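You operate a simulated robot arm through the tools that you are given. There is no shell and no other tool. Be economical: measure what you need, move in short steps, check, and stop when the job is done.

Carry out the task below with a simulated two-armed robot. There is one attempt and no reset: what you move stays moved.

JOB
Tip the jug of oil into the soak tank and seal the lid.
Fine: both wing nuts tight, the jug back in its place. Set down upright: jug.
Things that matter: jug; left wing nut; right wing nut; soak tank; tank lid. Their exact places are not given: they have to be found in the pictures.

The check looks at the end state, three seconds after you hand in, the way a careful person would. Anything else that was tipped, shoved, dropped, spilled or broken makes it a failure. A push-on lid holds only when it is set on centred and level and pressed home; a screw cap is set on level and turned clockwise until tight.

ROBOT AND FRAMES
Two 7-joint arms with fingered hands on one trunk, on a base that drives. Base frame: it is fixed to the floor where the robot stands at the start and does not move with it; the origin is under the middle of the robot, x ahead of it, y to its left, z up. Lengths are in mm, angles in degrees, forces in N, time in s.
The left shoulder is at the start at [73, 153, 1284], the right one opposite. With the tool pointing down near the work surface each hand reaches from about 100 to 840 mm from the robot's upright axis, wherever it stands, measured 20 degrees to its own side. Places, roughly: left wing nut [400, -200, 1000]; right wing nut [400, -600, 1000]; soak tank [600, -400, 500]; tank lid [900, -400, 1100]. Payload 4 kg a hand.
The TCP of each hand is the grasp point between the finger pads, 30 mm short of the fingertips. In the tool frame z runs along the fingers and y along their closing line. Largest opening 104 mm; the body of the gripper starts 35 mm behind the TCP. The gripper is a hand of 3 fingers: y runs from the thumb to the fingers, the wrist lies at [-15, -104, -178] in the tool frame.
Orientation is that of the tool frame in the base frame, as [roll, pitch, yaw] about the fixed x, y, z axes, in that order (R = Rz(yaw) Ry(pitch) Rx(roll)). With the fingers straight down and the wrist toward the robot, the tool's x, y and z point along [0, 1, 0], [1, 0, 0] and [0, 0, -1] of the base frame.

CONTROLS
- The arms move only by the tool servo_tool. It takes "left_series", "right_series" or both (then of equal length, played together; a hand with none holds still); each is a list of rows, each a list of 6 numbers: the shift along the tool's x, y, z in m, then the turn, a rotation vector about the tool's x, y, z in degrees. In form: [[dx, dy, dz, wx, wy, wz], ...]. A call has 1 to 12 rows; each row is the pose to reach, as a shift and turn from the pose commanded when the call began, along the tool's axes at that moment. Rows are played at 5 a second. More than 50 mm and 8.6 degrees between two rows, and nothing of the call is played. Where a pose cannot be reached the arm comes as near as it can. A force on the tool above 40 N (or 10 N above the force at the start of the call, whichever is more), or a blocked arm, ends the call early, and 0.2 s more pass. In this call time passes only in rows, and 0.2 s behind the last. The reply holds the time, the measured pose of the TCP, the force on the tool along the base axes, the opening and the grip force, in the units named above and with some noise, with the torque about the TCP (base axes, N m) and any sound that the robot's microphone picked up, and new pictures: "pictures" is both (left out), scene, wrist or none (wrist: the cameras of the hands that moved).
- Cameras (640 x 400 px; columns grow to the right, rows downward): "scene" is now at [138.4, -59.3, 1528]; the picture's right is [-0.47, -0.88, -0.00], its down [-0.46, 0.25, -0.85] and it looks along [0.75, -0.40, -0.53] (base axes); focal length 214 px, centre (320, 200). "left" rides on the left gripper at [-64, -94, -117] in its tool frame; the picture's right is [-0.72, -0.33, 0.61], its down [0.64, -0.65, 0.40] and it looks along [0.27, 0.68, 0.68] (tool axes); focal length 238 px, centre (320, 200). "right" rides on the right gripper at [64, -94, -117] in its tool frame; the picture's right is [-0.72, 0.33, -0.61], its down [-0.64, -0.65, 0.40] and it looks along [-0.27, 0.68, 0.68] (tool axes); focal length 238 px, centre (320, 200).
- slide_trunk(by): slides the trunk up (or, below 0, down) by that many mm; the arms and the scene camera ride with it, the base frame stays. It gives what a move gives, with no picture.
- base_move(legs): drives the robot by 1 to 6 legs, each [ahead, left, turn to the left] in mm, mm and degrees, along the robot's own axes; the way and the turn of a leg run together, so that a leg with both is an arc; at most 1500 mm and 180 degrees a leg. The arms and the cameras ride along, it lands a little off, and it stops where it bumps. It gives what a move gives, and a new picture of the scene camera.
- curl_fingers(index, middle, thumb_bend, thumb_turn, hand): sets how far each is bent, from 0 (flat) to 100 (curled in); at 30 the hand is open as for a grip, at 70 the pads meet at the TCP. One left out holds its place. A second passes; each finger stops where it meets its share of the squeeze, and holds until it gets a number again. It is the only way to open and close the hand. It gives what a move gives, with no picture; readings hold the bend of each and the force on the fingers (four entries, about 0 where the hand has none), thumb and palm. thumb_turn goes from beside the hand (0) to across from the fingers (100), as for a grip.
- pan_tilt(pan, tilt): turns the head with the scene camera to pan (to the left, within 86 degrees either way) and tilt (down, from -29 to 69), counted from straight ahead of the robot. It gives what a move gives, and a new picture of the scene camera.
- measure_at(camera, pixels): for up to 12 pixels [column, row] of the newest picture of that camera ("zoom" is the newest enlarged one), the place [x, y, z] in the base frame of the surface seen there, good to about 2 mm, but the place of the scene camera against the robot may be out by one fixed shift of up to 25 mm in any direction. No time passes.
- enlarge(camera, box): a new picture of the part [left, top, right, bottom] of that camera's present view, enlarged. No time passes.
- finish_job(): hands the job in; it is judged then, once.

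Keep the steps short. Do not move on a guess: measure, check each grasp and each placing, and mend mistakes. In all there are 80 turns and 260 pictures (those below and enlarged ones count). Leave the grippers open and the arms clear of the work at the hand-in unless told otherwise, and finish with a single line.

The tools are called after "Request:" as name(argument=value, ...) on one line, values as JSON. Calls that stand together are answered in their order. servo_tool: Moves the arms, as the interface text tells. Its arguments: {"type":"object","properties":{"left_series":{"type":"array","items":{"type":"array","items":{"type":"number"}}},"right_series":{"type":"array","items":{"type":"array","items":{"type":"number"}}},"pictures":{"type":"string","enum":["both","scene","wrist","none"]}},"required":[]} The other tools are called the same way: slide_trunk (by) slides the trunk up or down; curl_fingers (index, middle, thumb_bend, thumb_turn, hand) moves the fingers one by one; base_move (legs) drives the base; pan_tilt (pan, tilt) turns the head that bears the scene camera; measure_at (camera, pixels) gives the place of the surface under pixels of a picture; enlarge (camera, box) takes an enlarged picture of a part of a camera's view; finish_job () hands the job in.

At the start:

```text
clock: 0.0
left_position: [593.5, -9.5, 1516.8]
left_tcp_rot: [-180.0, 0.0, 90.0]
left_force: [0.1, -0.3, 0.0]
left_moment: [0.01, -0.01, 0.0]
left_width: 103.5
left_grip_force: 0.0
left_shape: jaw
left_bend: [30.0, 30.0, 30.0, 98.0]
left_finger forces: [0.1, 0.0, 0.1, 0.1, 0.1, 0.1]
right_position: [429.9, -437.3, 1586.8]
right_tcp_rot: [-179.9, -0.1, 90.1]
right_force: [0.9, 0.4, -0.5]
right_moment: [0.0, 0.0, 0.01]
right_width: 103.8
right_grip_force: 0.0
right_shape: jaw
right_bend: [30.0, 30.0, 30.0, 98.0]
right_finger forces: [0.0, 0.0, 0.0, 0.1, 0.0, 0.1]
trunk travel left (down, up): [-700.0, 240.0]
robot x, y, heading: [-0.8, 1.3, -0.0]
head pan, tilt: [-27.9, 31.6]
```

scene: 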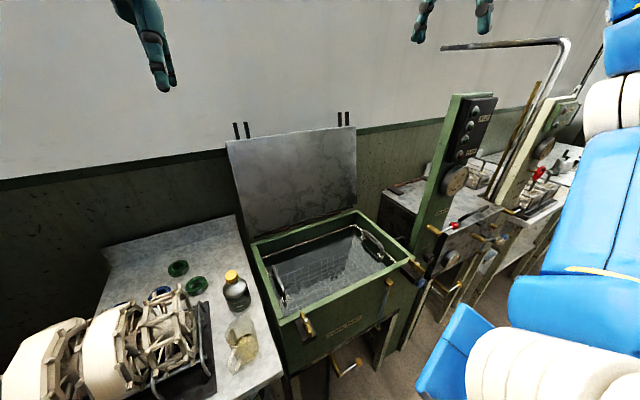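
right: 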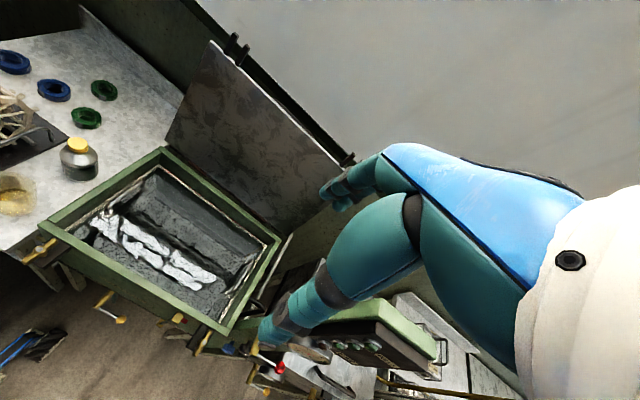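
left: 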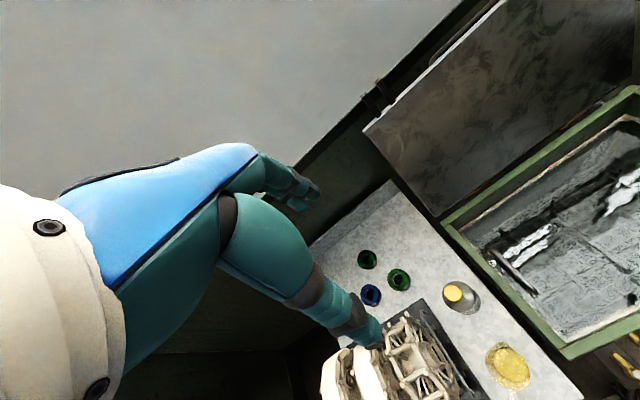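

I see the open tank in the middle, with a bottle with a yellow cap and a clear beaker or jug of yellow oil on the bench to its left. I'll enlarge both areas.

Request:
enlarge(camera="scene", box=[200, 240, 440, 390])

Request:
enlarge(camera="scene", box=[90, 230, 290, 400])

Request:
measure_at(camera="scene", pixels=[[241, 352], [232, 278], [308, 325], [389, 285], [233, 143], [355, 127], [254, 242], [355, 212], [288, 340], [408, 262], [345, 370], [320, 265]])

```text
2.67 times, centred on (320, 315) of scene
```

zoom: 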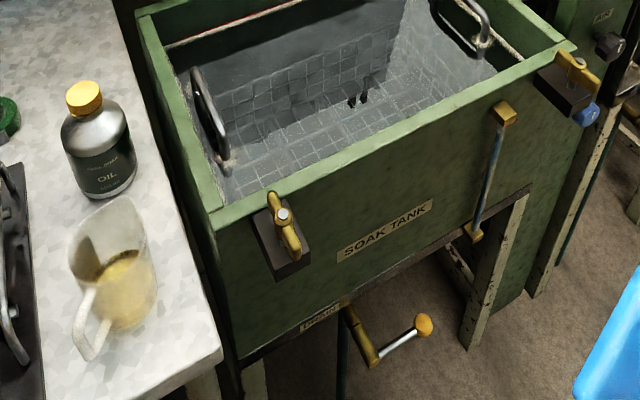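

```text
2.35 times, centred on (190, 315) of scene
```

zoom: 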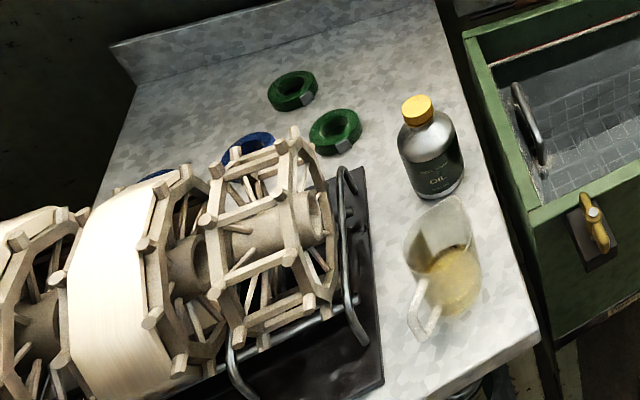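

```text
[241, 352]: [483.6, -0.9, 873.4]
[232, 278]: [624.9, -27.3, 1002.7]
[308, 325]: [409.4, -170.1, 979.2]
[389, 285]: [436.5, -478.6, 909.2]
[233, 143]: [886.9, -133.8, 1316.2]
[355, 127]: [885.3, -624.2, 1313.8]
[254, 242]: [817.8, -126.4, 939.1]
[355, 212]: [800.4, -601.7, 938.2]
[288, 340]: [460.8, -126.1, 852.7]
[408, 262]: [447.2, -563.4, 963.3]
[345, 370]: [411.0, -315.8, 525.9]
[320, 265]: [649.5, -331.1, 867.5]
```

Next I'll look closely at both wing nuts, the lid with its hinge, and the jug.

Request:
enlarge(camera="scene", box=[370, 240, 450, 290])

Request:
enlarge(camera="scene", box=[275, 300, 355, 350])

Request:
enlarge(camera="scene", box=[215, 100, 415, 250])

Request:
enlarge(camera="scene", box=[200, 300, 296, 380])

```text
8.00 times, centred on (410, 265) of scene
```

zoom: 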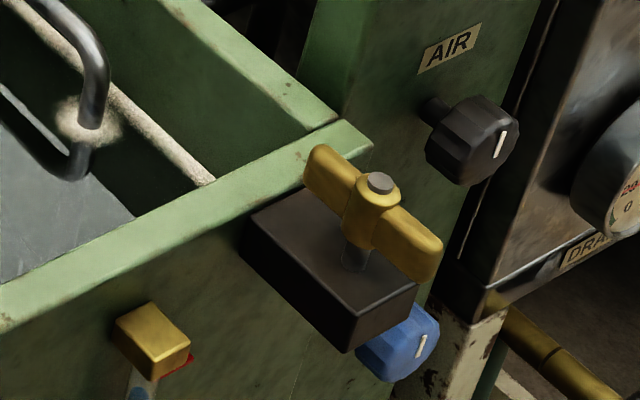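

```text
8.00 times, centred on (315, 325) of scene
```

zoom: 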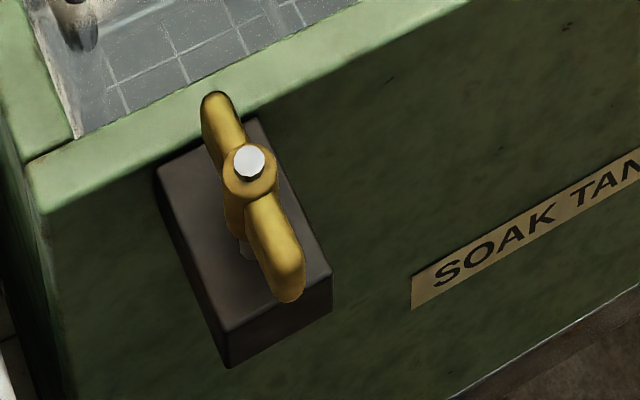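

```text
2.67 times, centred on (315, 175) of scene
```

zoom: 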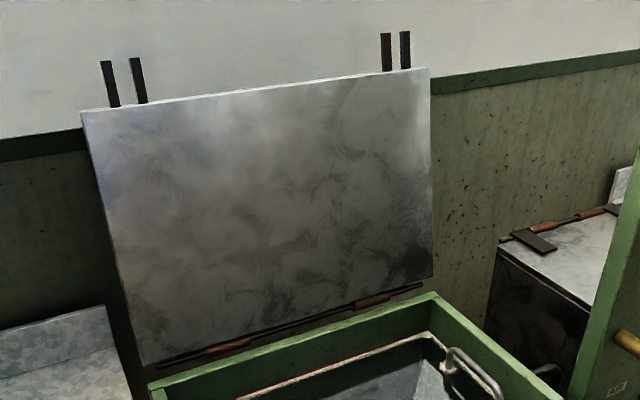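

```text
5.00 times, centred on (248, 340) of scene
```

zoom: 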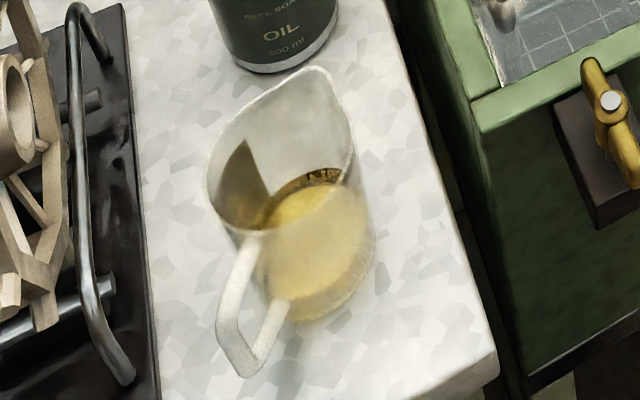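

I'll measure the same points with the wrist cameras, so I can find how far the scene camera is shifted.

Request:
measure_at(camera="left", pixels=[[454, 294], [508, 366], [490, 352], [525, 372], [366, 134], [440, 222], [560, 351], [632, 92], [515, 395], [500, 395]])

Request:
measure_at(camera="right", pixels=[[77, 144], [212, 42], [166, 150], [45, 228], [225, 330], [278, 240], [45, 245], [205, 340], [18, 180], [340, 165]])

Request:
measure_at(camera="scene", pixels=[[232, 274], [251, 243], [354, 210], [414, 262], [281, 318], [227, 140]])

Request:
enlarge(camera="left", box=[420, 260, 640, 400])

Request:
enlarge(camera="right", box=[0, 120, 320, 380])

```text
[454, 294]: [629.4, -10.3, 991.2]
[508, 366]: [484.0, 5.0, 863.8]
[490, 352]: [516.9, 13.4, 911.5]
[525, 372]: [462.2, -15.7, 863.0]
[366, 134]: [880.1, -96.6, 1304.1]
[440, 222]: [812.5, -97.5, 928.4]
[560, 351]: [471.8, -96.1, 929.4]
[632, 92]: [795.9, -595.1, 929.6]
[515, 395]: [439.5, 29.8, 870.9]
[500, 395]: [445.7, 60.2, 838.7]
```

```text
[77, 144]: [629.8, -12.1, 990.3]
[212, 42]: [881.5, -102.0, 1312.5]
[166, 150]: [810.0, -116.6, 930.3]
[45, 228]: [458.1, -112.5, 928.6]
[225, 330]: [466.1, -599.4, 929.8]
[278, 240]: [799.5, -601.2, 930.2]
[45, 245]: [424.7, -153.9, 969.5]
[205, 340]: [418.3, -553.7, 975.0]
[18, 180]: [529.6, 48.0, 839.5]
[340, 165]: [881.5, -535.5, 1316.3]
```

```text
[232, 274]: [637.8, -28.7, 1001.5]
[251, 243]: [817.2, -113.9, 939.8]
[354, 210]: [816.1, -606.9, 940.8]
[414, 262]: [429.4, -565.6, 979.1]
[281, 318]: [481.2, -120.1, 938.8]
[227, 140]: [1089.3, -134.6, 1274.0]
```

```text
2.86 times, centred on (530, 330) of left
```

zoom: 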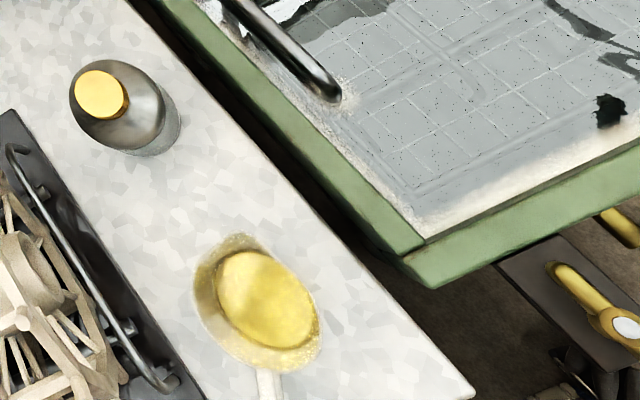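

```text
1.54 times, centred on (160, 250) of right
```

zoom: 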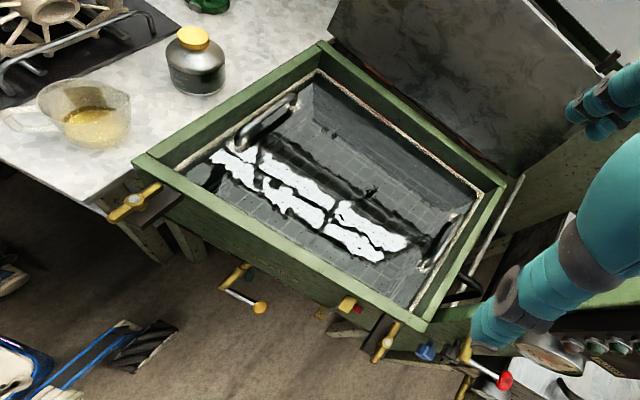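

The two wrist cameras agree with each other. Against them, the scene camera reads about +8, -17 and +10 mm off in x, y and z. I'll measure how tall the bench clutter is and check the jug outline before lowering the left hand to look.

Request:
measure_at(camera="scene", pixels=[[186, 293], [128, 310], [65, 330], [205, 330], [212, 385], [268, 372], [237, 320], [255, 330], [233, 362], [231, 373], [240, 395], [285, 378]])

Request:
measure_at(camera="right", pixels=[[40, 177], [52, 171], [63, 183], [15, 205], [3, 180], [60, 200]])

```text
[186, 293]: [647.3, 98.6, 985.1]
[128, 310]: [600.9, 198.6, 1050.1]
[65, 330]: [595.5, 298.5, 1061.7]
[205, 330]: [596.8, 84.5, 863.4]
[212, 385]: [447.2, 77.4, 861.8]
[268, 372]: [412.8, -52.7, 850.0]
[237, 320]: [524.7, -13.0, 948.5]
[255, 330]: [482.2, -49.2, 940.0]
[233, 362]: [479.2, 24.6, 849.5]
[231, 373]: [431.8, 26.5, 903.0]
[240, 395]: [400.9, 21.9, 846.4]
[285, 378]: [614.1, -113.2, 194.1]
```

```text
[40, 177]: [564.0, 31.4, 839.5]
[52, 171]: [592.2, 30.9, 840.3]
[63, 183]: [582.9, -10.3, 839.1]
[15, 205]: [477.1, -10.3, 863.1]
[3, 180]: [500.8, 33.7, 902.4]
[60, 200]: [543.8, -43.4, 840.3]
```

Nothing is taller than about 1060. I'll bring the left hand to about (420, -20, 1150) and look at the jug from there.

Request:
servo_tool(left_series=[[0, -0.02, 0.04, 0, 0, 0], [-0.002, -0.04, 0.08, 0, 0, 0], [-0.003, -0.06, 0.12, 0, 0, 0], [-0.004, -0.08, 0.16, 0, 0, 0], [-0.005, -0.1, 0.2, 0, 0, 0], [-0.006, -0.12, 0.24, 0, 0, 0], [-0.007, -0.14, 0.28, 0, 0, 0], [-0.008, -0.16, 0.32, 0, 0, 0], [-0.01, -0.173, 0.36, 0, 0, 0]], pictures="both")

```text
clock: 2.0
left_position: [418.0, -20.3, 1156.1]
left_tcp_rot: [179.8, 0.2, 90.1]
left_force: [0.4, 1.5, -0.5]
left_moment: [-0.02, 0.01, 0.0]
left_width: 103.6
left_grip_force: 0.1
left_shape: jaw
left_bend: [30.0, 30.0, 30.0, 98.0]
left_finger forces: [0.0, 0.0, 0.1, 0.1, 0.0, 0.0]
right_position: [427.9, -436.5, 1586.8]
right_tcp_rot: [179.8, -0.2, 90.0]
right_force: [0.6, 0.1, -0.1]
right_moment: [0.0, -0.03, -0.03]
right_width: 103.6
right_grip_force: 0.0
right_shape: jaw
right_bend: [30.0, 30.0, 30.0, 98.0]
right_finger forces: [0.0, 0.1, 0.1, 0.1, 0.0, 0.0]
trunk travel left (down, up): [-700.0, 240.0]
robot x, y, heading: [0.4, 0.6, 0.1]
head pan, tilt: [-27.9, 31.6]
```

scene: 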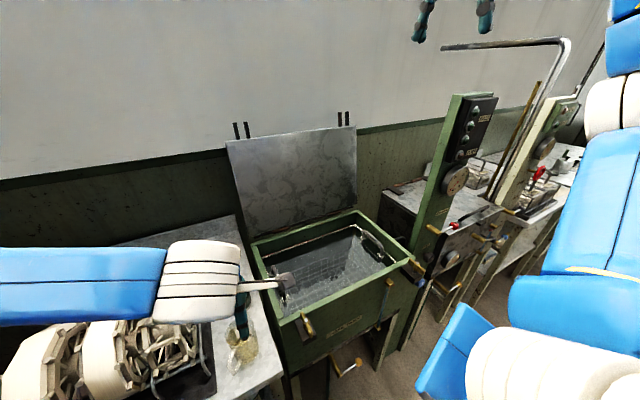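
left: 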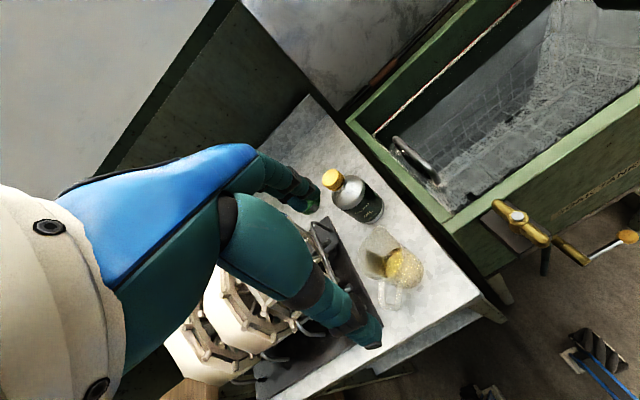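

Now an enlargement of the jug and of the left wing nut.

Request:
enlarge(camera="left", box=[330, 210, 458, 310])

Request:
measure_at(camera="zoom", pixels=[[265, 80], [150, 180], [160, 250], [400, 210], [460, 330], [280, 300], [355, 380], [225, 385], [290, 390], [270, 470], [310, 350], [240, 330]])

Request:
enlarge(camera="left", box=[470, 180, 598, 260])

```text
4.00 times, centred on (394, 260) of left
```

zoom: 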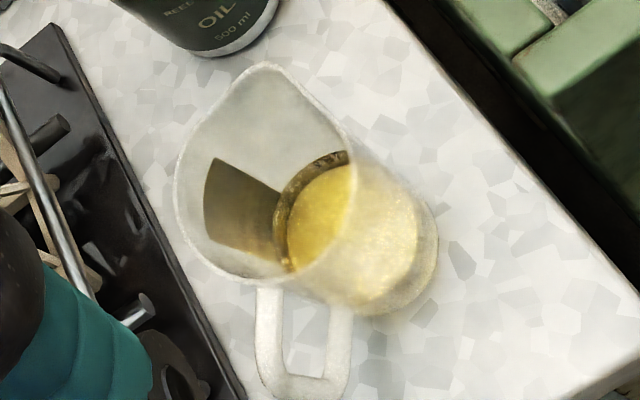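

```text
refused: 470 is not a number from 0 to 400
```

```text
5.00 times, centred on (534, 220) of left
```

zoom: 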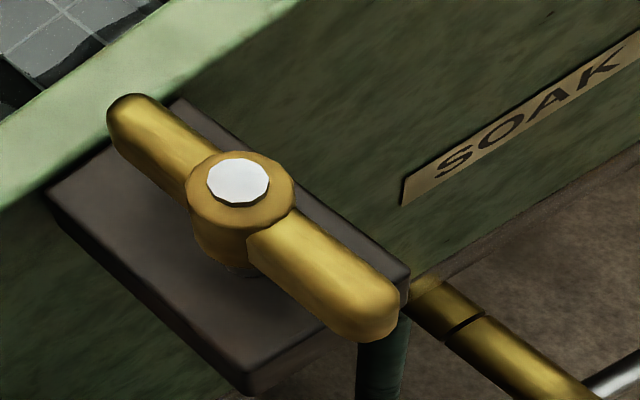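

I'll measure the nut in this zoom, and the jug's key points in the left camera image.

Request:
measure_at(camera="zoom", pixels=[[238, 182], [140, 115], [375, 310], [210, 225], [250, 370], [65, 195], [395, 270], [180, 105], [300, 330], [150, 200]])

Request:
measure_at(camera="left", pixels=[[383, 227], [366, 249], [370, 269], [389, 280], [417, 240], [386, 306], [416, 303], [402, 306], [396, 290], [410, 265], [438, 270], [345, 252]])

Request:
enlarge(camera="left", box=[350, 220, 446, 320])

Request:
measure_at(camera="zoom", pixels=[[212, 41], [125, 120], [140, 200], [302, 156], [215, 325], [260, 343], [310, 300], [230, 290], [360, 200], [262, 310], [120, 320], [215, 220]])

```text
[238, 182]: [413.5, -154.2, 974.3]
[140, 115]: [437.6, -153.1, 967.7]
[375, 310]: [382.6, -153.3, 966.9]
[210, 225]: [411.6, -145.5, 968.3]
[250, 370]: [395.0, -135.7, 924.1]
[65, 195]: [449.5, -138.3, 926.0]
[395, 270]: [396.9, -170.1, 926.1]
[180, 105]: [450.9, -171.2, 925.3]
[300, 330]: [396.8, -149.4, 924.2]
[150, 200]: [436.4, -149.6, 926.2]
```

```text
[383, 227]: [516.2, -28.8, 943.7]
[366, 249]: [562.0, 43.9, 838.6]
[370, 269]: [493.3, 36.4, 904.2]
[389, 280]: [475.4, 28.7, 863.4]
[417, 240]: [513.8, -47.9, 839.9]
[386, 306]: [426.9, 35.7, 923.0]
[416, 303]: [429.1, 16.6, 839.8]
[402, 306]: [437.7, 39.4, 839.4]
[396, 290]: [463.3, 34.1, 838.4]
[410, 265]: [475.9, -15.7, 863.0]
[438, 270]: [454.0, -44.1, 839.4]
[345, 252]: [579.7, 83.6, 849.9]
```

```text
4.00 times, centred on (398, 270) of left
```

zoom: 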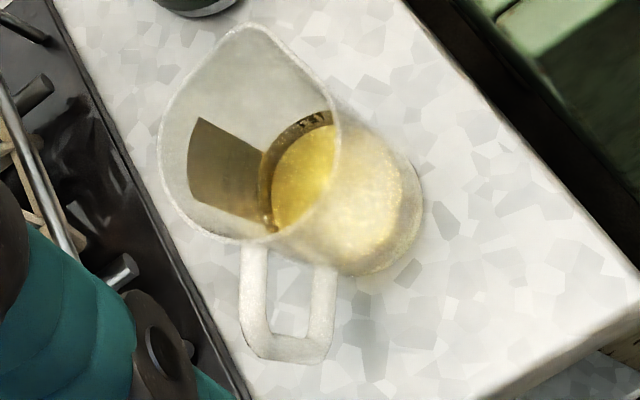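

```text
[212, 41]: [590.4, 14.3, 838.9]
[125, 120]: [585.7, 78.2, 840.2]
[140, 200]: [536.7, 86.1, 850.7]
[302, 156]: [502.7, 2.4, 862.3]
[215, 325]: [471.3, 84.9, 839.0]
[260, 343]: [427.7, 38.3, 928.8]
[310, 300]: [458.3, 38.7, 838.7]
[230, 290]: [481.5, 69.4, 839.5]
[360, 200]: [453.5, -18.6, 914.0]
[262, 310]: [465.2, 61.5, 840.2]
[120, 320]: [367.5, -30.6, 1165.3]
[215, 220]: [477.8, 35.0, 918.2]
```

I'll measure the handle and rim using exact zoom pixels.

Request:
measure_at(camera="zoom", pixels=[[256, 260], [256, 290], [256, 315], [262, 338], [280, 348], [300, 350], [318, 343], [326, 310], [326, 285], [249, 25], [166, 190], [332, 120]])

Request:
measure_at(camera="zoom", pixels=[[163, 150], [185, 90], [210, 232], [250, 240], [300, 222], [335, 160], [250, 27], [205, 60], [300, 70], [420, 200], [390, 255], [340, 275]])

```text
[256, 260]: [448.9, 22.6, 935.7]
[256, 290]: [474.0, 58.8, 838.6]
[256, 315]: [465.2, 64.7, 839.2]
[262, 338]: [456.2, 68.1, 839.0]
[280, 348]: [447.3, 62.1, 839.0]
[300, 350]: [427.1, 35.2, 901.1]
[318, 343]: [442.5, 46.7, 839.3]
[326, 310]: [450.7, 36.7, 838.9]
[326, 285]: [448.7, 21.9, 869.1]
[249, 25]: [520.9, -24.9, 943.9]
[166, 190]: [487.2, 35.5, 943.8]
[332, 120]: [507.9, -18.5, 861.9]
```

```text
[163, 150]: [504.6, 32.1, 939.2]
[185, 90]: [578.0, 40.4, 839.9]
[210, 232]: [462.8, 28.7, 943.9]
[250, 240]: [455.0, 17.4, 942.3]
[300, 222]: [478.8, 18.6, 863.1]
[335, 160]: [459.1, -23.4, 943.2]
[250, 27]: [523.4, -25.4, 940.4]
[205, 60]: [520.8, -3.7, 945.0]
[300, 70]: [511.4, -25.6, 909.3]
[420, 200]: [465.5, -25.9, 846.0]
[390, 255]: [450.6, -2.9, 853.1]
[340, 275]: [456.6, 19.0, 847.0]
```

What the measurements show:
- **Jug:** its axis is near (486, 0). It stands on z≈839 with its rim at 944 and is about 75 mm wide. The spout points to about -32° and the handle to about 148°, with its outer bar near (427, 36).
- **Left nut:** centre (412, -154, 974), wings along x.

The handle is the right grip. I'll back the base off so the arm has room for a level approach.

Request:
base_move(legs=[[-250, 0, 0]])

```text
clock: 3.8
left_position: [170.3, -21.4, 1154.3]
left_tcp_rot: [-179.9, 0.0, 89.7]
left_force: [1.0, 0.3, 0.5]
left_moment: [-0.05, 0.01, -0.02]
left_width: 103.7
left_grip_force: 0.0
left_shape: jaw
left_bend: [30.0, 30.0, 30.0, 98.0]
left_finger forces: [0.1, 0.1, 0.1, 0.1, 0.1, 0.0]
right_position: [178.3, -437.5, 1585.6]
right_tcp_rot: [-179.8, 0.1, 89.7]
right_force: [0.2, 0.6, 0.5]
right_moment: [0.01, -0.01, -0.01]
right_width: 103.7
right_grip_force: 0.2
right_shape: jaw
right_bend: [30.0, 30.0, 30.0, 98.0]
right_finger forces: [0.0, 0.0, 0.0, 0.0, 0.0, 0.0]
trunk travel left (down, up): [-700.0, 240.0]
robot x, y, heading: [-250.0, -1.1, -0.3]
head pan, tilt: [-27.9, 31.6]
```

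scene: 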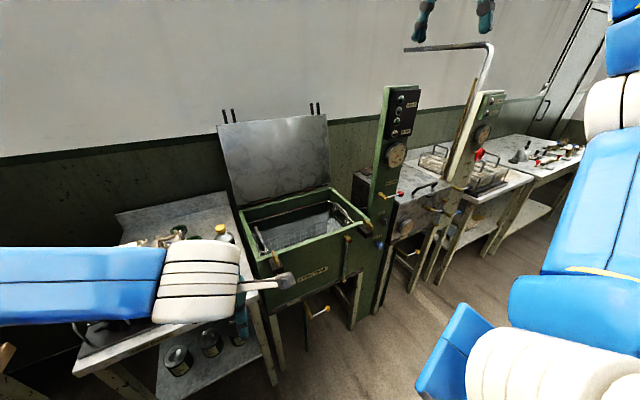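

Next I'll reorient the left hand to horizontal, with the fingers along azimuth -32°, and move it to about (300, 110, 1000).

Request:
servo_tool(left_series=[[0.0109, 0.0108, 0.0128, -3.733, -6.725, -3.733], [0.0218, 0.0217, 0.0257, -7.467, -13.45, -7.467], [0.0327, 0.0325, 0.0385, -11.2, -20.175, -11.2], [0.0437, 0.0433, 0.0513, -14.93, -26.9, -14.93], [0.0546, 0.0542, 0.0642, -18.67, -33.63, -18.67], [0.0655, 0.065, 0.077, -22.4, -40.35, -22.4], [0.0764, 0.0758, 0.0898, -26.13, -47.08, -26.13], [0.0873, 0.0867, 0.1027, -29.87, -53.8, -29.87], [0.0982, 0.0975, 0.1155, -33.6, -60.53, -33.6], [0.1092, 0.1083, 0.1283, -37.33, -67.25, -37.33], [0.12, 0.1192, 0.1412, -41.07, -73.98, -41.07], [0.131, 0.13, 0.154, -44.8, -80.7, -44.8]], pictures="both")

```text
clock: 6.4
left_position: [292.0, 78.7, 1012.9]
left_tcp_rot: [152.9, 89.2, 121.0]
left_force: [-0.7, 0.1, -1.0]
left_moment: [0.01, -0.04, 0.05]
left_width: 103.8
left_grip_force: 0.1
left_shape: jaw
left_bend: [30.0, 30.0, 30.0, 98.0]
left_finger forces: [0.1, 0.0, 0.0, 0.1, 0.0, 0.1]
left hand out of reach, approached as far as the arm can: row 5, 6, 7, 8, 9, 10, 11, 12
right_position: [172.2, -439.4, 1585.7]
right_tcp_rot: [180.0, -0.1, 89.8]
right_force: [0.3, 0.8, -0.2]
right_moment: [0.0, 0.04, 0.0]
right_width: 103.6
right_grip_force: 0.1
right_shape: jaw
right_bend: [30.0, 30.0, 30.0, 98.0]
right_finger forces: [0.0, 0.0, 0.0, 0.1, 0.1, 0.1]
trunk travel left (down, up): [-700.0, 240.0]
robot x, y, heading: [-252.9, 3.0, -0.2]
head pan, tilt: [-27.9, 31.6]
```

scene: 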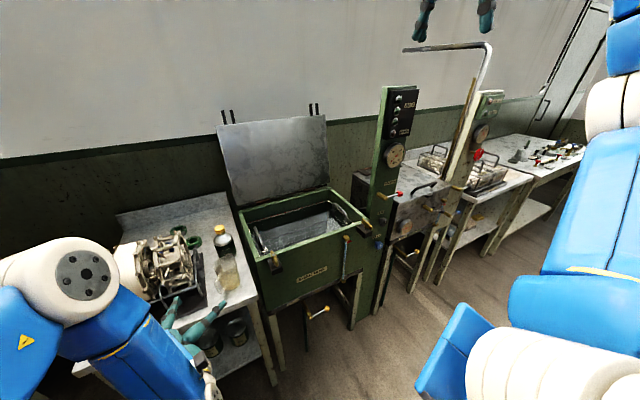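
left: 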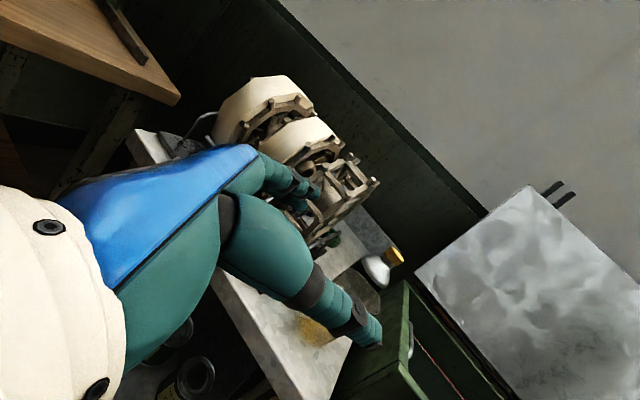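

The orientation is right: x points down and z lies at -32°. The position is a bit short because of the reach. I'll move to the pre-grasp point, about (359, 80, 905).

Request:
servo_tool(left_series=[[0.024, 0.002, 0.017, 0, 0, 0], [0.048, 0.003, 0.033, 0, 0, 0], [0.072, 0.005, 0.05, 0, 0, 0], [0.095, 0.006, 0.066, 0, 0, 0]], pictures="both")

```text
clock: 7.4
left_position: [342.2, 30.8, 932.5]
left_tcp_rot: [166.2, 88.9, 134.5]
left_force: [-0.4, -0.1, 0.4]
left_moment: [-0.03, 0.01, 0.0]
left_width: 104.0
left_grip_force: 0.0
left_shape: jaw
left_bend: [30.0, 30.0, 30.0, 98.0]
left_finger forces: [0.1, 0.1, 0.0, 0.0, 0.0, 0.0]
left hand out of reach, approached as far as the arm can: row 1, 2, 3, 4
right_position: [170.6, -437.0, 1588.9]
right_tcp_rot: [179.9, 0.0, 89.8]
right_force: [0.5, -1.2, 0.4]
right_moment: [-0.01, -0.02, 0.02]
right_width: 103.6
right_grip_force: 0.0
right_shape: jaw
right_bend: [30.0, 30.0, 30.0, 98.0]
right_finger forces: [0.0, 0.0, 0.1, 0.0, 0.1, 0.0]
trunk travel left (down, up): [-700.0, 240.0]
robot x, y, heading: [-256.4, -1.0, -0.2]
head pan, tilt: [-27.9, 31.6]
```

scene: 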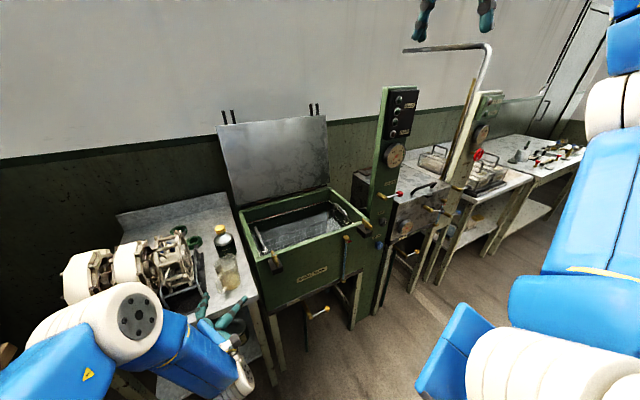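
left: 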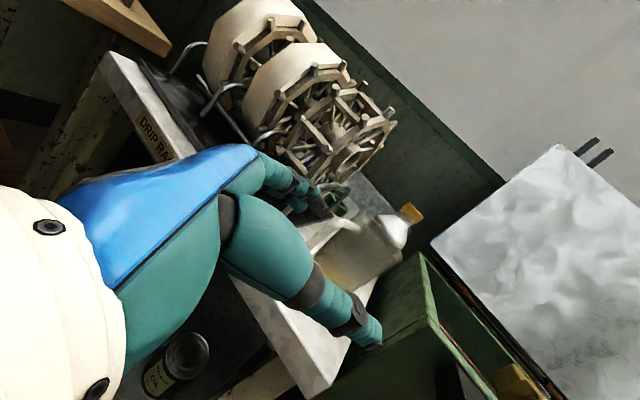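

The arm runs short because the shoulder sits too high for a level grip at this height. I'll back off 150, lower the trunk 300, and then raise the hand again.

Request:
base_move(legs=[[-150, 0, 0]])

Request:
slide_trunk(by=-300)

```text
clock: 8.8
left_position: [198.1, 31.1, 931.7]
left_tcp_rot: [170.5, 88.9, 138.8]
left_force: [-0.5, 0.3, 1.0]
left_moment: [-0.03, -0.02, 0.03]
left_width: 103.9
left_grip_force: 0.0
left_shape: jaw
left_bend: [30.0, 30.0, 30.0, 98.0]
left_finger forces: [0.0, 0.1, 0.0, 0.0, 0.0, 0.0]
right_position: [26.0, -437.5, 1587.1]
right_tcp_rot: [-179.8, 0.0, 89.7]
right_force: [1.0, -0.7, -0.7]
right_moment: [0.0, 0.05, 0.0]
right_width: 103.7
right_grip_force: 0.0
right_shape: jaw
right_bend: [30.0, 30.0, 30.0, 98.0]
right_finger forces: [0.0, 0.0, 0.0, 0.0, 0.0, 0.1]
trunk travel left (down, up): [-700.0, 240.0]
robot x, y, heading: [-399.9, 1.5, -0.3]
head pan, tilt: [-27.9, 31.6]
```

scene: 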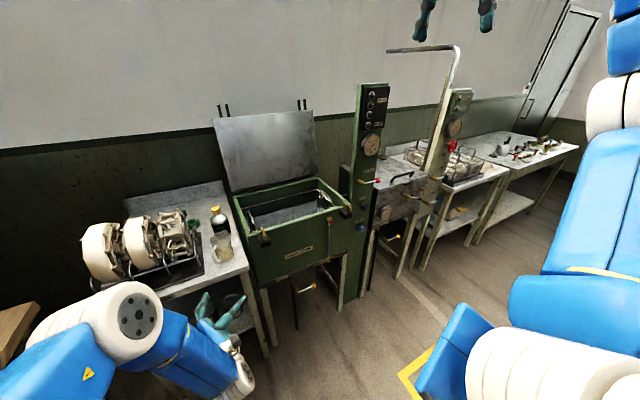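

```text
clock: 11.8
left_position: [192.7, 32.7, 633.7]
left_tcp_rot: [160.1, 89.2, 128.3]
left_force: [-0.4, 0.2, -0.6]
left_moment: [0.02, -0.01, 0.01]
left_width: 104.1
left_grip_force: 0.1
left_shape: jaw
left_bend: [30.0, 30.0, 30.0, 98.0]
left_finger forces: [0.1, 0.1, 0.0, 0.1, 0.0, 0.0]
right_position: [18.4, -434.6, 1289.4]
right_tcp_rot: [179.9, 0.1, 89.7]
right_force: [0.1, 0.0, 0.1]
right_moment: [-0.01, -0.01, -0.01]
right_width: 103.4
right_grip_force: 0.1
right_shape: jaw
right_bend: [30.0, 30.0, 30.0, 98.0]
right_finger forces: [0.0, 0.0, 0.0, 0.0, 0.0, 0.0]
trunk travel left (down, up): [-400.0, 540.0]
robot x, y, heading: [-401.0, -2.3, -0.5]
head pan, tilt: [-27.9, 31.6]
```

Now I'll raise the left hand 300.

Request:
servo_tool(left_series=[[-0.05, 0, 0, 0, 0, 0], [-0.1, 0, 0, 0, 0, 0], [-0.15, 0, 0, 0, 0, 0], [-0.2, 0, 0, 0, 0, 0], [-0.25, 0, 0, 0, 0, 0], [-0.3, 0, 0, 0, 0, 0]], pictures="both")

```text
clock: 13.2
left_position: [195.0, 30.0, 935.0]
left_tcp_rot: [155.7, 89.1, 123.9]
left_force: [0.2, 0.3, 0.3]
left_moment: [-0.01, 0.02, 0.01]
left_width: 103.9
left_grip_force: 0.1
left_shape: jaw
left_bend: [30.0, 30.0, 30.0, 98.0]
left_finger forces: [0.0, 0.0, 0.0, 0.0, 0.1, 0.0]
right_position: [17.7, -434.8, 1290.2]
right_tcp_rot: [179.7, 0.1, 89.8]
right_force: [-0.7, 0.3, -0.8]
right_moment: [-0.02, -0.04, 0.01]
right_width: 103.8
right_grip_force: 0.1
right_shape: jaw
right_bend: [30.0, 30.0, 30.0, 98.0]
right_finger forces: [0.1, 0.0, 0.0, 0.1, 0.1, 0.0]
trunk travel left (down, up): [-400.0, 540.0]
robot x, y, heading: [-401.3, -0.0, -0.1]
head pan, tilt: [-27.9, 31.6]
```

scene: 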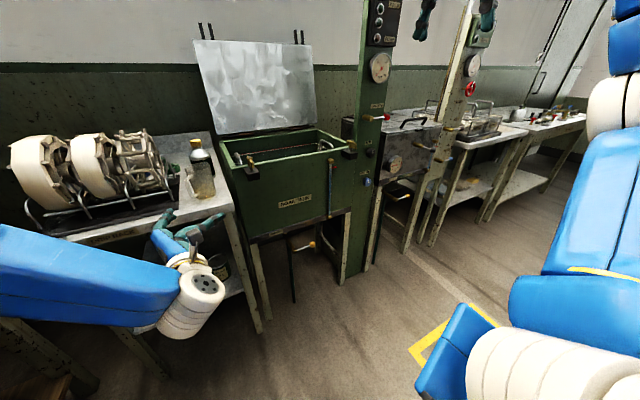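
left: 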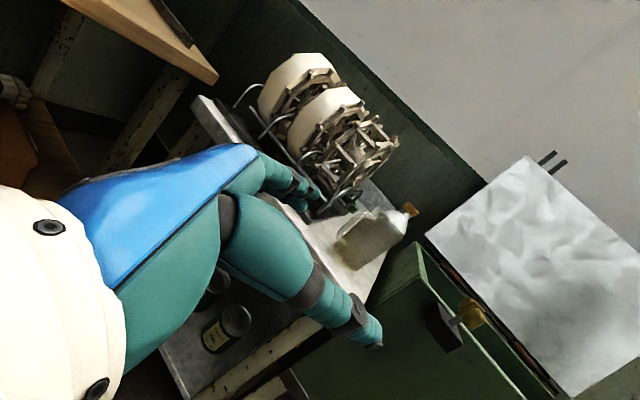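

The arm reaches freely now. I'll shift the hand by (+14, +50, -30) and then drive 150 forward, which puts it at the pre-grasp.

Request:
servo_tool(left_series=[[0.015, 0.025, -0.007, 0, 0, 0], [0.03, 0.05, -0.0146, 0, 0, 0]], pictures="none")

Request:
base_move(legs=[[150, 0, 0]])

Request:
servo_tool(left_series=[[0, 0, 0, 0, 0, 0]], pictures="wrist")

```text
clock: 13.8
left_position: [209.6, 80.1, 905.2]
left_tcp_rot: [161.1, 89.1, 129.2]
left_force: [0.4, 0.6, 0.4]
left_moment: [0.02, 0.03, 0.04]
left_width: 103.9
left_grip_force: 0.0
left_shape: jaw
left_bend: [30.0, 30.0, 30.0, 98.0]
left_finger forces: [0.0, 0.0, 0.0, 0.0, 0.0, 0.0]
right_position: [18.5, -435.4, 1289.2]
right_tcp_rot: [179.8, -0.1, 89.7]
right_force: [0.7, 0.0, 0.5]
right_moment: [0.0, 0.02, 0.02]
right_width: 103.6
right_grip_force: 0.0
right_shape: jaw
right_bend: [30.0, 30.0, 30.0, 98.0]
right_finger forces: [0.0, 0.0, 0.0, 0.0, 0.0, 0.0]
trunk travel left (down, up): [-400.0, 540.0]
robot x, y, heading: [-404.1, 1.8, -0.2]
head pan, tilt: [-27.9, 31.6]
```

```text
clock: 15.2
left_position: [359.5, 77.5, 905.9]
left_tcp_rot: [161.5, 89.2, 129.6]
left_force: [-0.6, -0.4, -0.9]
left_moment: [0.02, -0.01, 0.0]
left_width: 104.2
left_grip_force: 0.1
left_shape: jaw
left_bend: [30.0, 30.0, 30.0, 98.0]
left_finger forces: [0.1, 0.0, 0.0, 0.1, 0.0, 0.0]
right_position: [165.0, -436.6, 1289.2]
right_tcp_rot: [179.8, 0.1, 89.5]
right_force: [-0.3, 0.0, 0.5]
right_moment: [-0.01, 0.0, 0.03]
right_width: 103.8
right_grip_force: 0.1
right_shape: jaw
right_bend: [30.0, 30.0, 30.0, 98.0]
right_finger forces: [0.1, 0.0, 0.1, 0.1, 0.0, 0.0]
trunk travel left (down, up): [-400.0, 540.0]
robot x, y, heading: [-255.3, -3.4, -0.5]
head pan, tilt: [-27.9, 31.6]
```

scene: 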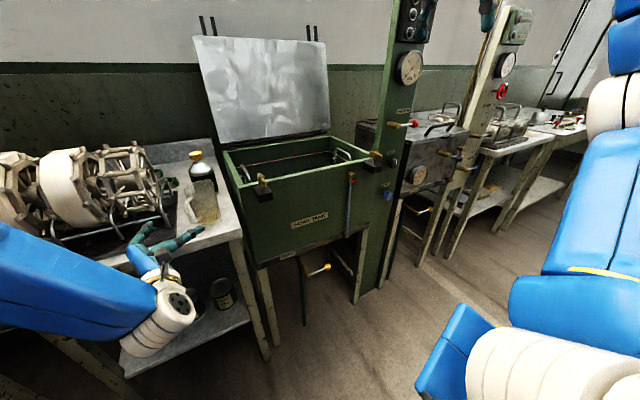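

```text
clock: 15.6
left_position: [359.3, 77.3, 908.1]
left_tcp_rot: [159.0, 89.2, 127.1]
left_force: [0.1, 0.9, -0.3]
left_moment: [-0.03, 0.01, -0.04]
left_width: 104.0
left_grip_force: 0.1
left_shape: jaw
left_bend: [30.0, 30.0, 30.0, 98.0]
left_finger forces: [0.0, 0.0, 0.0, 0.0, 0.0, 0.1]
right_position: [163.6, -437.2, 1291.3]
right_tcp_rot: [179.7, 0.2, 89.6]
right_force: [-0.6, -0.2, 0.5]
right_moment: [0.0, 0.0, 0.01]
right_width: 103.6
right_grip_force: 0.0
right_shape: jaw
right_bend: [30.0, 30.0, 30.0, 98.0]
right_finger forces: [0.0, 0.0, 0.0, 0.1, 0.0, 0.0]
trunk travel left (down, up): [-400.0, 540.0]
robot x, y, heading: [-248.5, 3.1, -0.5]
head pan, tilt: [-27.9, 31.6]
```

left: 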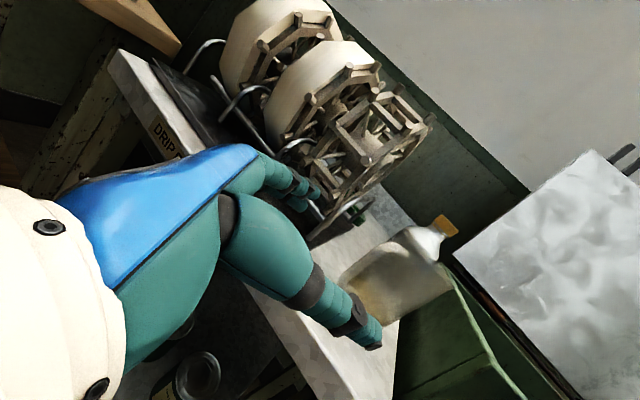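

I'm at the pre-grasp. I'll check the handle in both views before moving in.

Request:
enlarge(camera="left", box=[290, 190, 480, 360])

Request:
enlarge(camera="scene", box=[110, 150, 270, 290])

```text
2.35 times, centred on (385, 275) of left
```

zoom: 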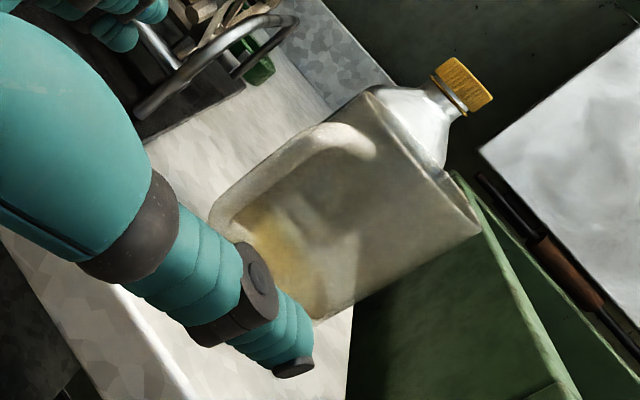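

```text
2.86 times, centred on (190, 220) of scene
```

zoom: 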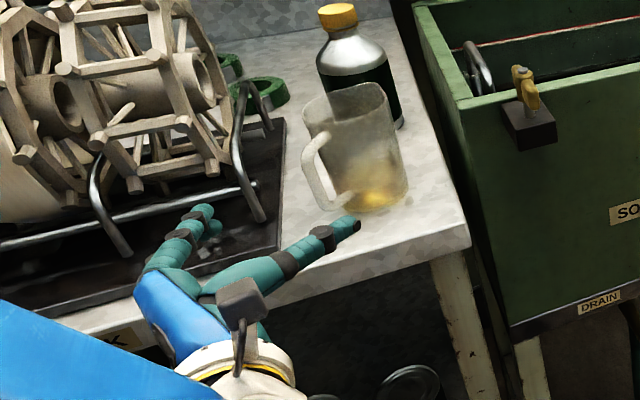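

Request:
measure_at(camera="left", pixels=[[393, 247], [368, 260], [345, 275], [341, 283], [357, 266], [405, 250], [340, 292]])

Request:
measure_at(camera="zoom", pixels=[[310, 150], [311, 170], [318, 195], [330, 207], [325, 140], [262, 215], [240, 120], [195, 215], [350, 222], [190, 240]])

```text
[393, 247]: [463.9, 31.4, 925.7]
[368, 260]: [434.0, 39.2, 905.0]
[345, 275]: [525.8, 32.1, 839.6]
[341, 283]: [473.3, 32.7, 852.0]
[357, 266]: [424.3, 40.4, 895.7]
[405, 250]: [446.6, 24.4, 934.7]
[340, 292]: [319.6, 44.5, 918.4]
```

```text
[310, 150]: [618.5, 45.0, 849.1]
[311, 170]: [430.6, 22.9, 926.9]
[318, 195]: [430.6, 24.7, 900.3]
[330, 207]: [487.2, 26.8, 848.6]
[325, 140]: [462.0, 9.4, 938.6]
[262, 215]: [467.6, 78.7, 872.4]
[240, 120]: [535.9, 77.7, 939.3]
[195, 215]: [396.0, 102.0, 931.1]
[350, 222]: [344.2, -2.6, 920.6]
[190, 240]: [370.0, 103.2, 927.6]
```

The handle bar is near (429, 37.5) and sits between the fingers and thumb, but the tray's wire handle is close on the finger side. I'll half close the hand for clearance before going in.

Request:
curl_fingers(hand="left", index=46, middle=46, thumb_bend=46, thumb_turn=100)

Request:
servo_tool(left_series=[[0.001, 0.003, 0.015, 0, 0, 0], [0.002, 0.003, 0.03, 0, 0, 0], [0.003, 0.003, 0.042, 0, 0, 0], [0.003, 0.003, 0.052, 0, 0, 0]], pictures="both")

Request:
enlarge(camera="left", box=[290, 190, 480, 360])

Request:
enlarge(camera="scene", box=[130, 150, 250, 260])

```text
clock: 16.6
left_position: [359.6, 77.8, 906.5]
left_tcp_rot: [158.4, 89.1, 126.5]
left_force: [0.6, 0.9, -0.3]
left_moment: [-0.03, -0.01, -0.03]
left_width: 62.9
left_grip_force: 0.0
left_shape: fingers
left_bend: [46.0, 46.0, 46.0, 99.0]
left_finger forces: [0.1, 0.0, 0.0, 0.0, 0.0, 0.0]
right_position: [165.4, -436.4, 1289.3]
right_tcp_rot: [179.8, 0.2, 89.6]
right_force: [-0.9, -0.2, -0.3]
right_moment: [0.0, 0.02, -0.02]
right_width: 103.6
right_grip_force: 0.0
right_shape: jaw
right_bend: [30.0, 30.0, 30.0, 98.0]
right_finger forces: [0.0, 0.0, 0.1, 0.1, 0.0, 0.0]
trunk travel left (down, up): [-400.0, 540.0]
robot x, y, heading: [-249.0, -0.8, -0.6]
head pan, tilt: [-27.9, 31.6]
```

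```text
clock: 17.6
left_position: [404.5, 51.9, 902.7]
left_tcp_rot: [163.2, 89.2, 131.3]
left_force: [0.4, -0.3, 0.3]
left_moment: [-0.01, 0.01, -0.01]
left_width: 62.6
left_grip_force: 0.1
left_shape: fingers
left_bend: [46.0, 46.0, 46.0, 99.0]
left_finger forces: [0.0, 0.0, 0.0, 0.0, 0.0, 0.0]
right_position: [164.8, -436.3, 1290.0]
right_tcp_rot: [179.8, 0.1, 89.6]
right_force: [-0.2, 0.3, -0.2]
right_moment: [0.01, -0.02, -0.04]
right_width: 103.9
right_grip_force: 0.1
right_shape: jaw
right_bend: [30.0, 30.0, 30.0, 98.0]
right_finger forces: [0.1, 0.0, 0.1, 0.1, 0.1, 0.0]
trunk travel left (down, up): [-400.0, 540.0]
robot x, y, heading: [-253.2, 0.8, -0.4]
head pan, tilt: [-27.9, 31.6]
```

scene: 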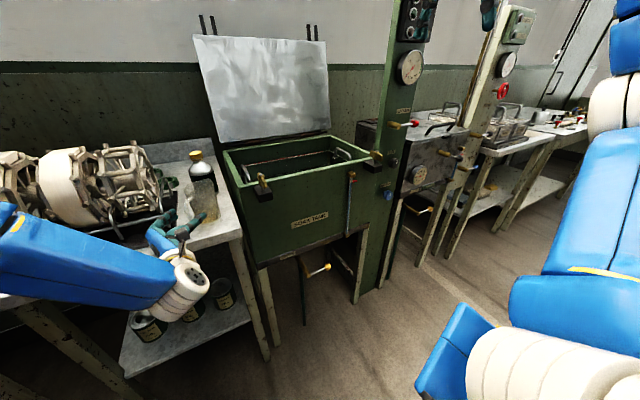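
left: 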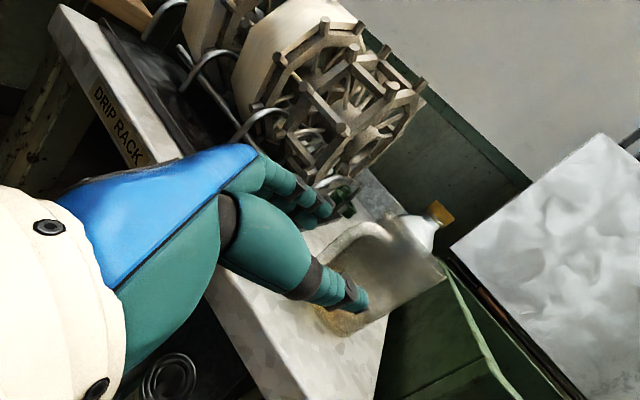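

```text
2.35 times, centred on (385, 275) of left
```

zoom: 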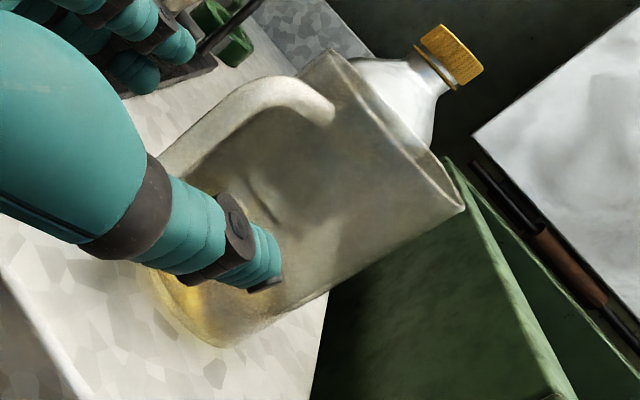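

```text
3.64 times, centred on (190, 205) of scene
```

zoom: 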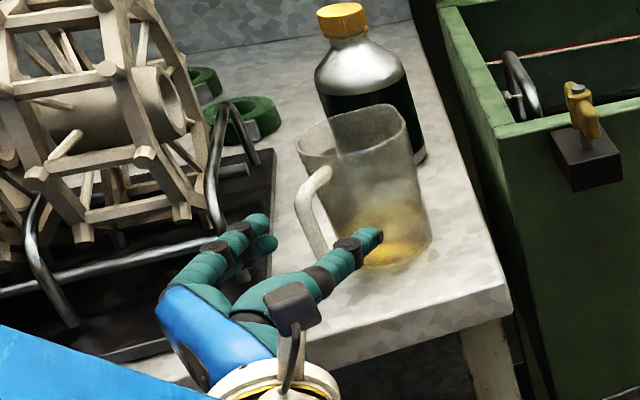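

There's no contact, and the handle sits centred between thumb and fingers. I'll go 21 mm further in.

Request:
servo_tool(left_series=[[0, 0, 0.008, 0, 0, 0], [0, 0, 0.015, 0, 0, 0], [0, 0, 0.021, 0, 0, 0]], pictures="wrist")

Request:
enlarge(camera="scene", box=[150, 160, 240, 240])

```text
clock: 18.4
left_position: [422.0, 41.3, 902.0]
left_tcp_rot: [158.4, 89.2, 126.6]
left_force: [0.1, 0.3, -0.5]
left_moment: [0.01, -0.03, -0.01]
left_width: 62.8
left_grip_force: 0.1
left_shape: fingers
left_bend: [46.0, 46.0, 46.0, 99.0]
left_finger forces: [0.1, 0.1, 0.0, 0.0, 0.1, 0.0]
right_position: [165.2, -436.3, 1288.9]
right_tcp_rot: [179.7, 0.1, 89.6]
right_force: [-1.2, -0.5, 0.0]
right_moment: [-0.02, -0.01, -0.02]
right_width: 103.7
right_grip_force: 0.1
right_shape: jaw
right_bend: [30.0, 30.0, 30.0, 98.0]
right_finger forces: [0.0, 0.0, 0.0, 0.0, 0.1, 0.0]
trunk travel left (down, up): [-400.0, 540.0]
robot x, y, heading: [-251.0, 0.4, -0.4]
head pan, tilt: [-27.9, 31.6]
```

left: 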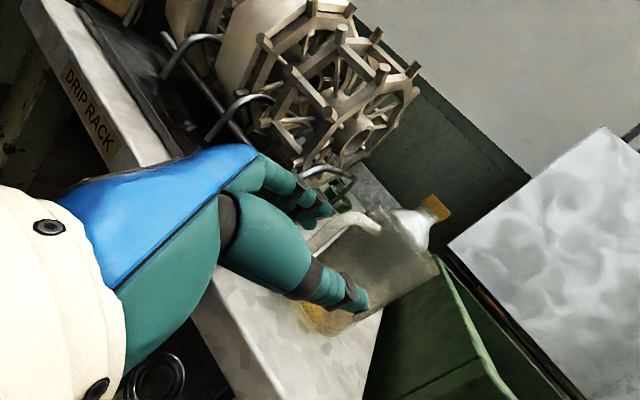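

```text
5.00 times, centred on (195, 200) of scene
```

zoom: 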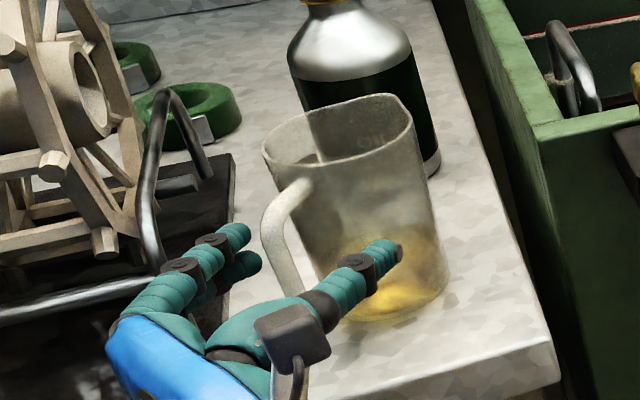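

I'll close in two stages, first to 60, and look.

Request:
curl_fingers(hand="left", index=60, middle=60, thumb_bend=60)

Request:
enlarge(camera="scene", box=[150, 160, 240, 240])

Request:
enlarge(camera="left", box=[270, 170, 450, 350])

```text
clock: 19.4
left_position: [423.3, 41.6, 900.9]
left_tcp_rot: [156.4, 89.2, 124.5]
left_force: [0.9, 0.6, 0.7]
left_moment: [0.0, 0.0, -0.02]
left_width: 26.6
left_grip_force: 0.0
left_shape: fingers
left_bend: [60.0, 60.0, 60.0, 100.0]
left_finger forces: [0.0, 0.1, 0.1, 0.1, 0.0, 0.1]
right_position: [166.0, -436.4, 1290.1]
right_tcp_rot: [179.8, 0.1, 89.7]
right_force: [-0.2, 0.1, -0.2]
right_moment: [0.0, 0.02, 0.02]
right_width: 103.5
right_grip_force: 0.0
right_shape: jaw
right_bend: [30.0, 30.0, 30.0, 98.0]
right_finger forces: [0.1, 0.1, 0.0, 0.1, 0.0, 0.0]
trunk travel left (down, up): [-400.0, 540.0]
robot x, y, heading: [-251.2, -1.5, -0.5]
head pan, tilt: [-27.9, 31.6]
```

```text
5.00 times, centred on (195, 200) of scene
```

zoom: 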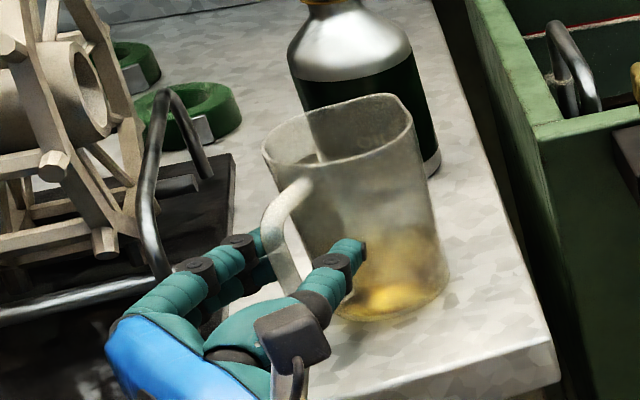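

```text
2.22 times, centred on (360, 260) of left
```

zoom: 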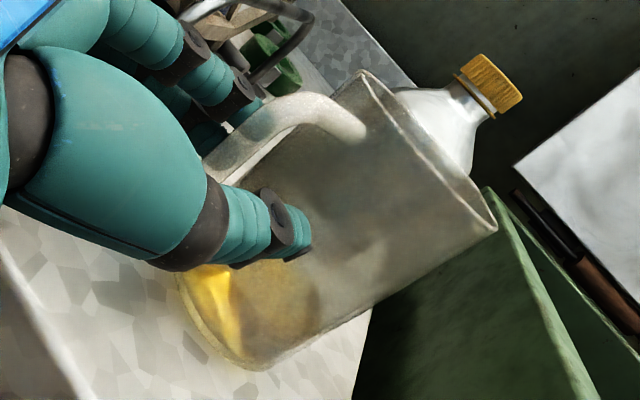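

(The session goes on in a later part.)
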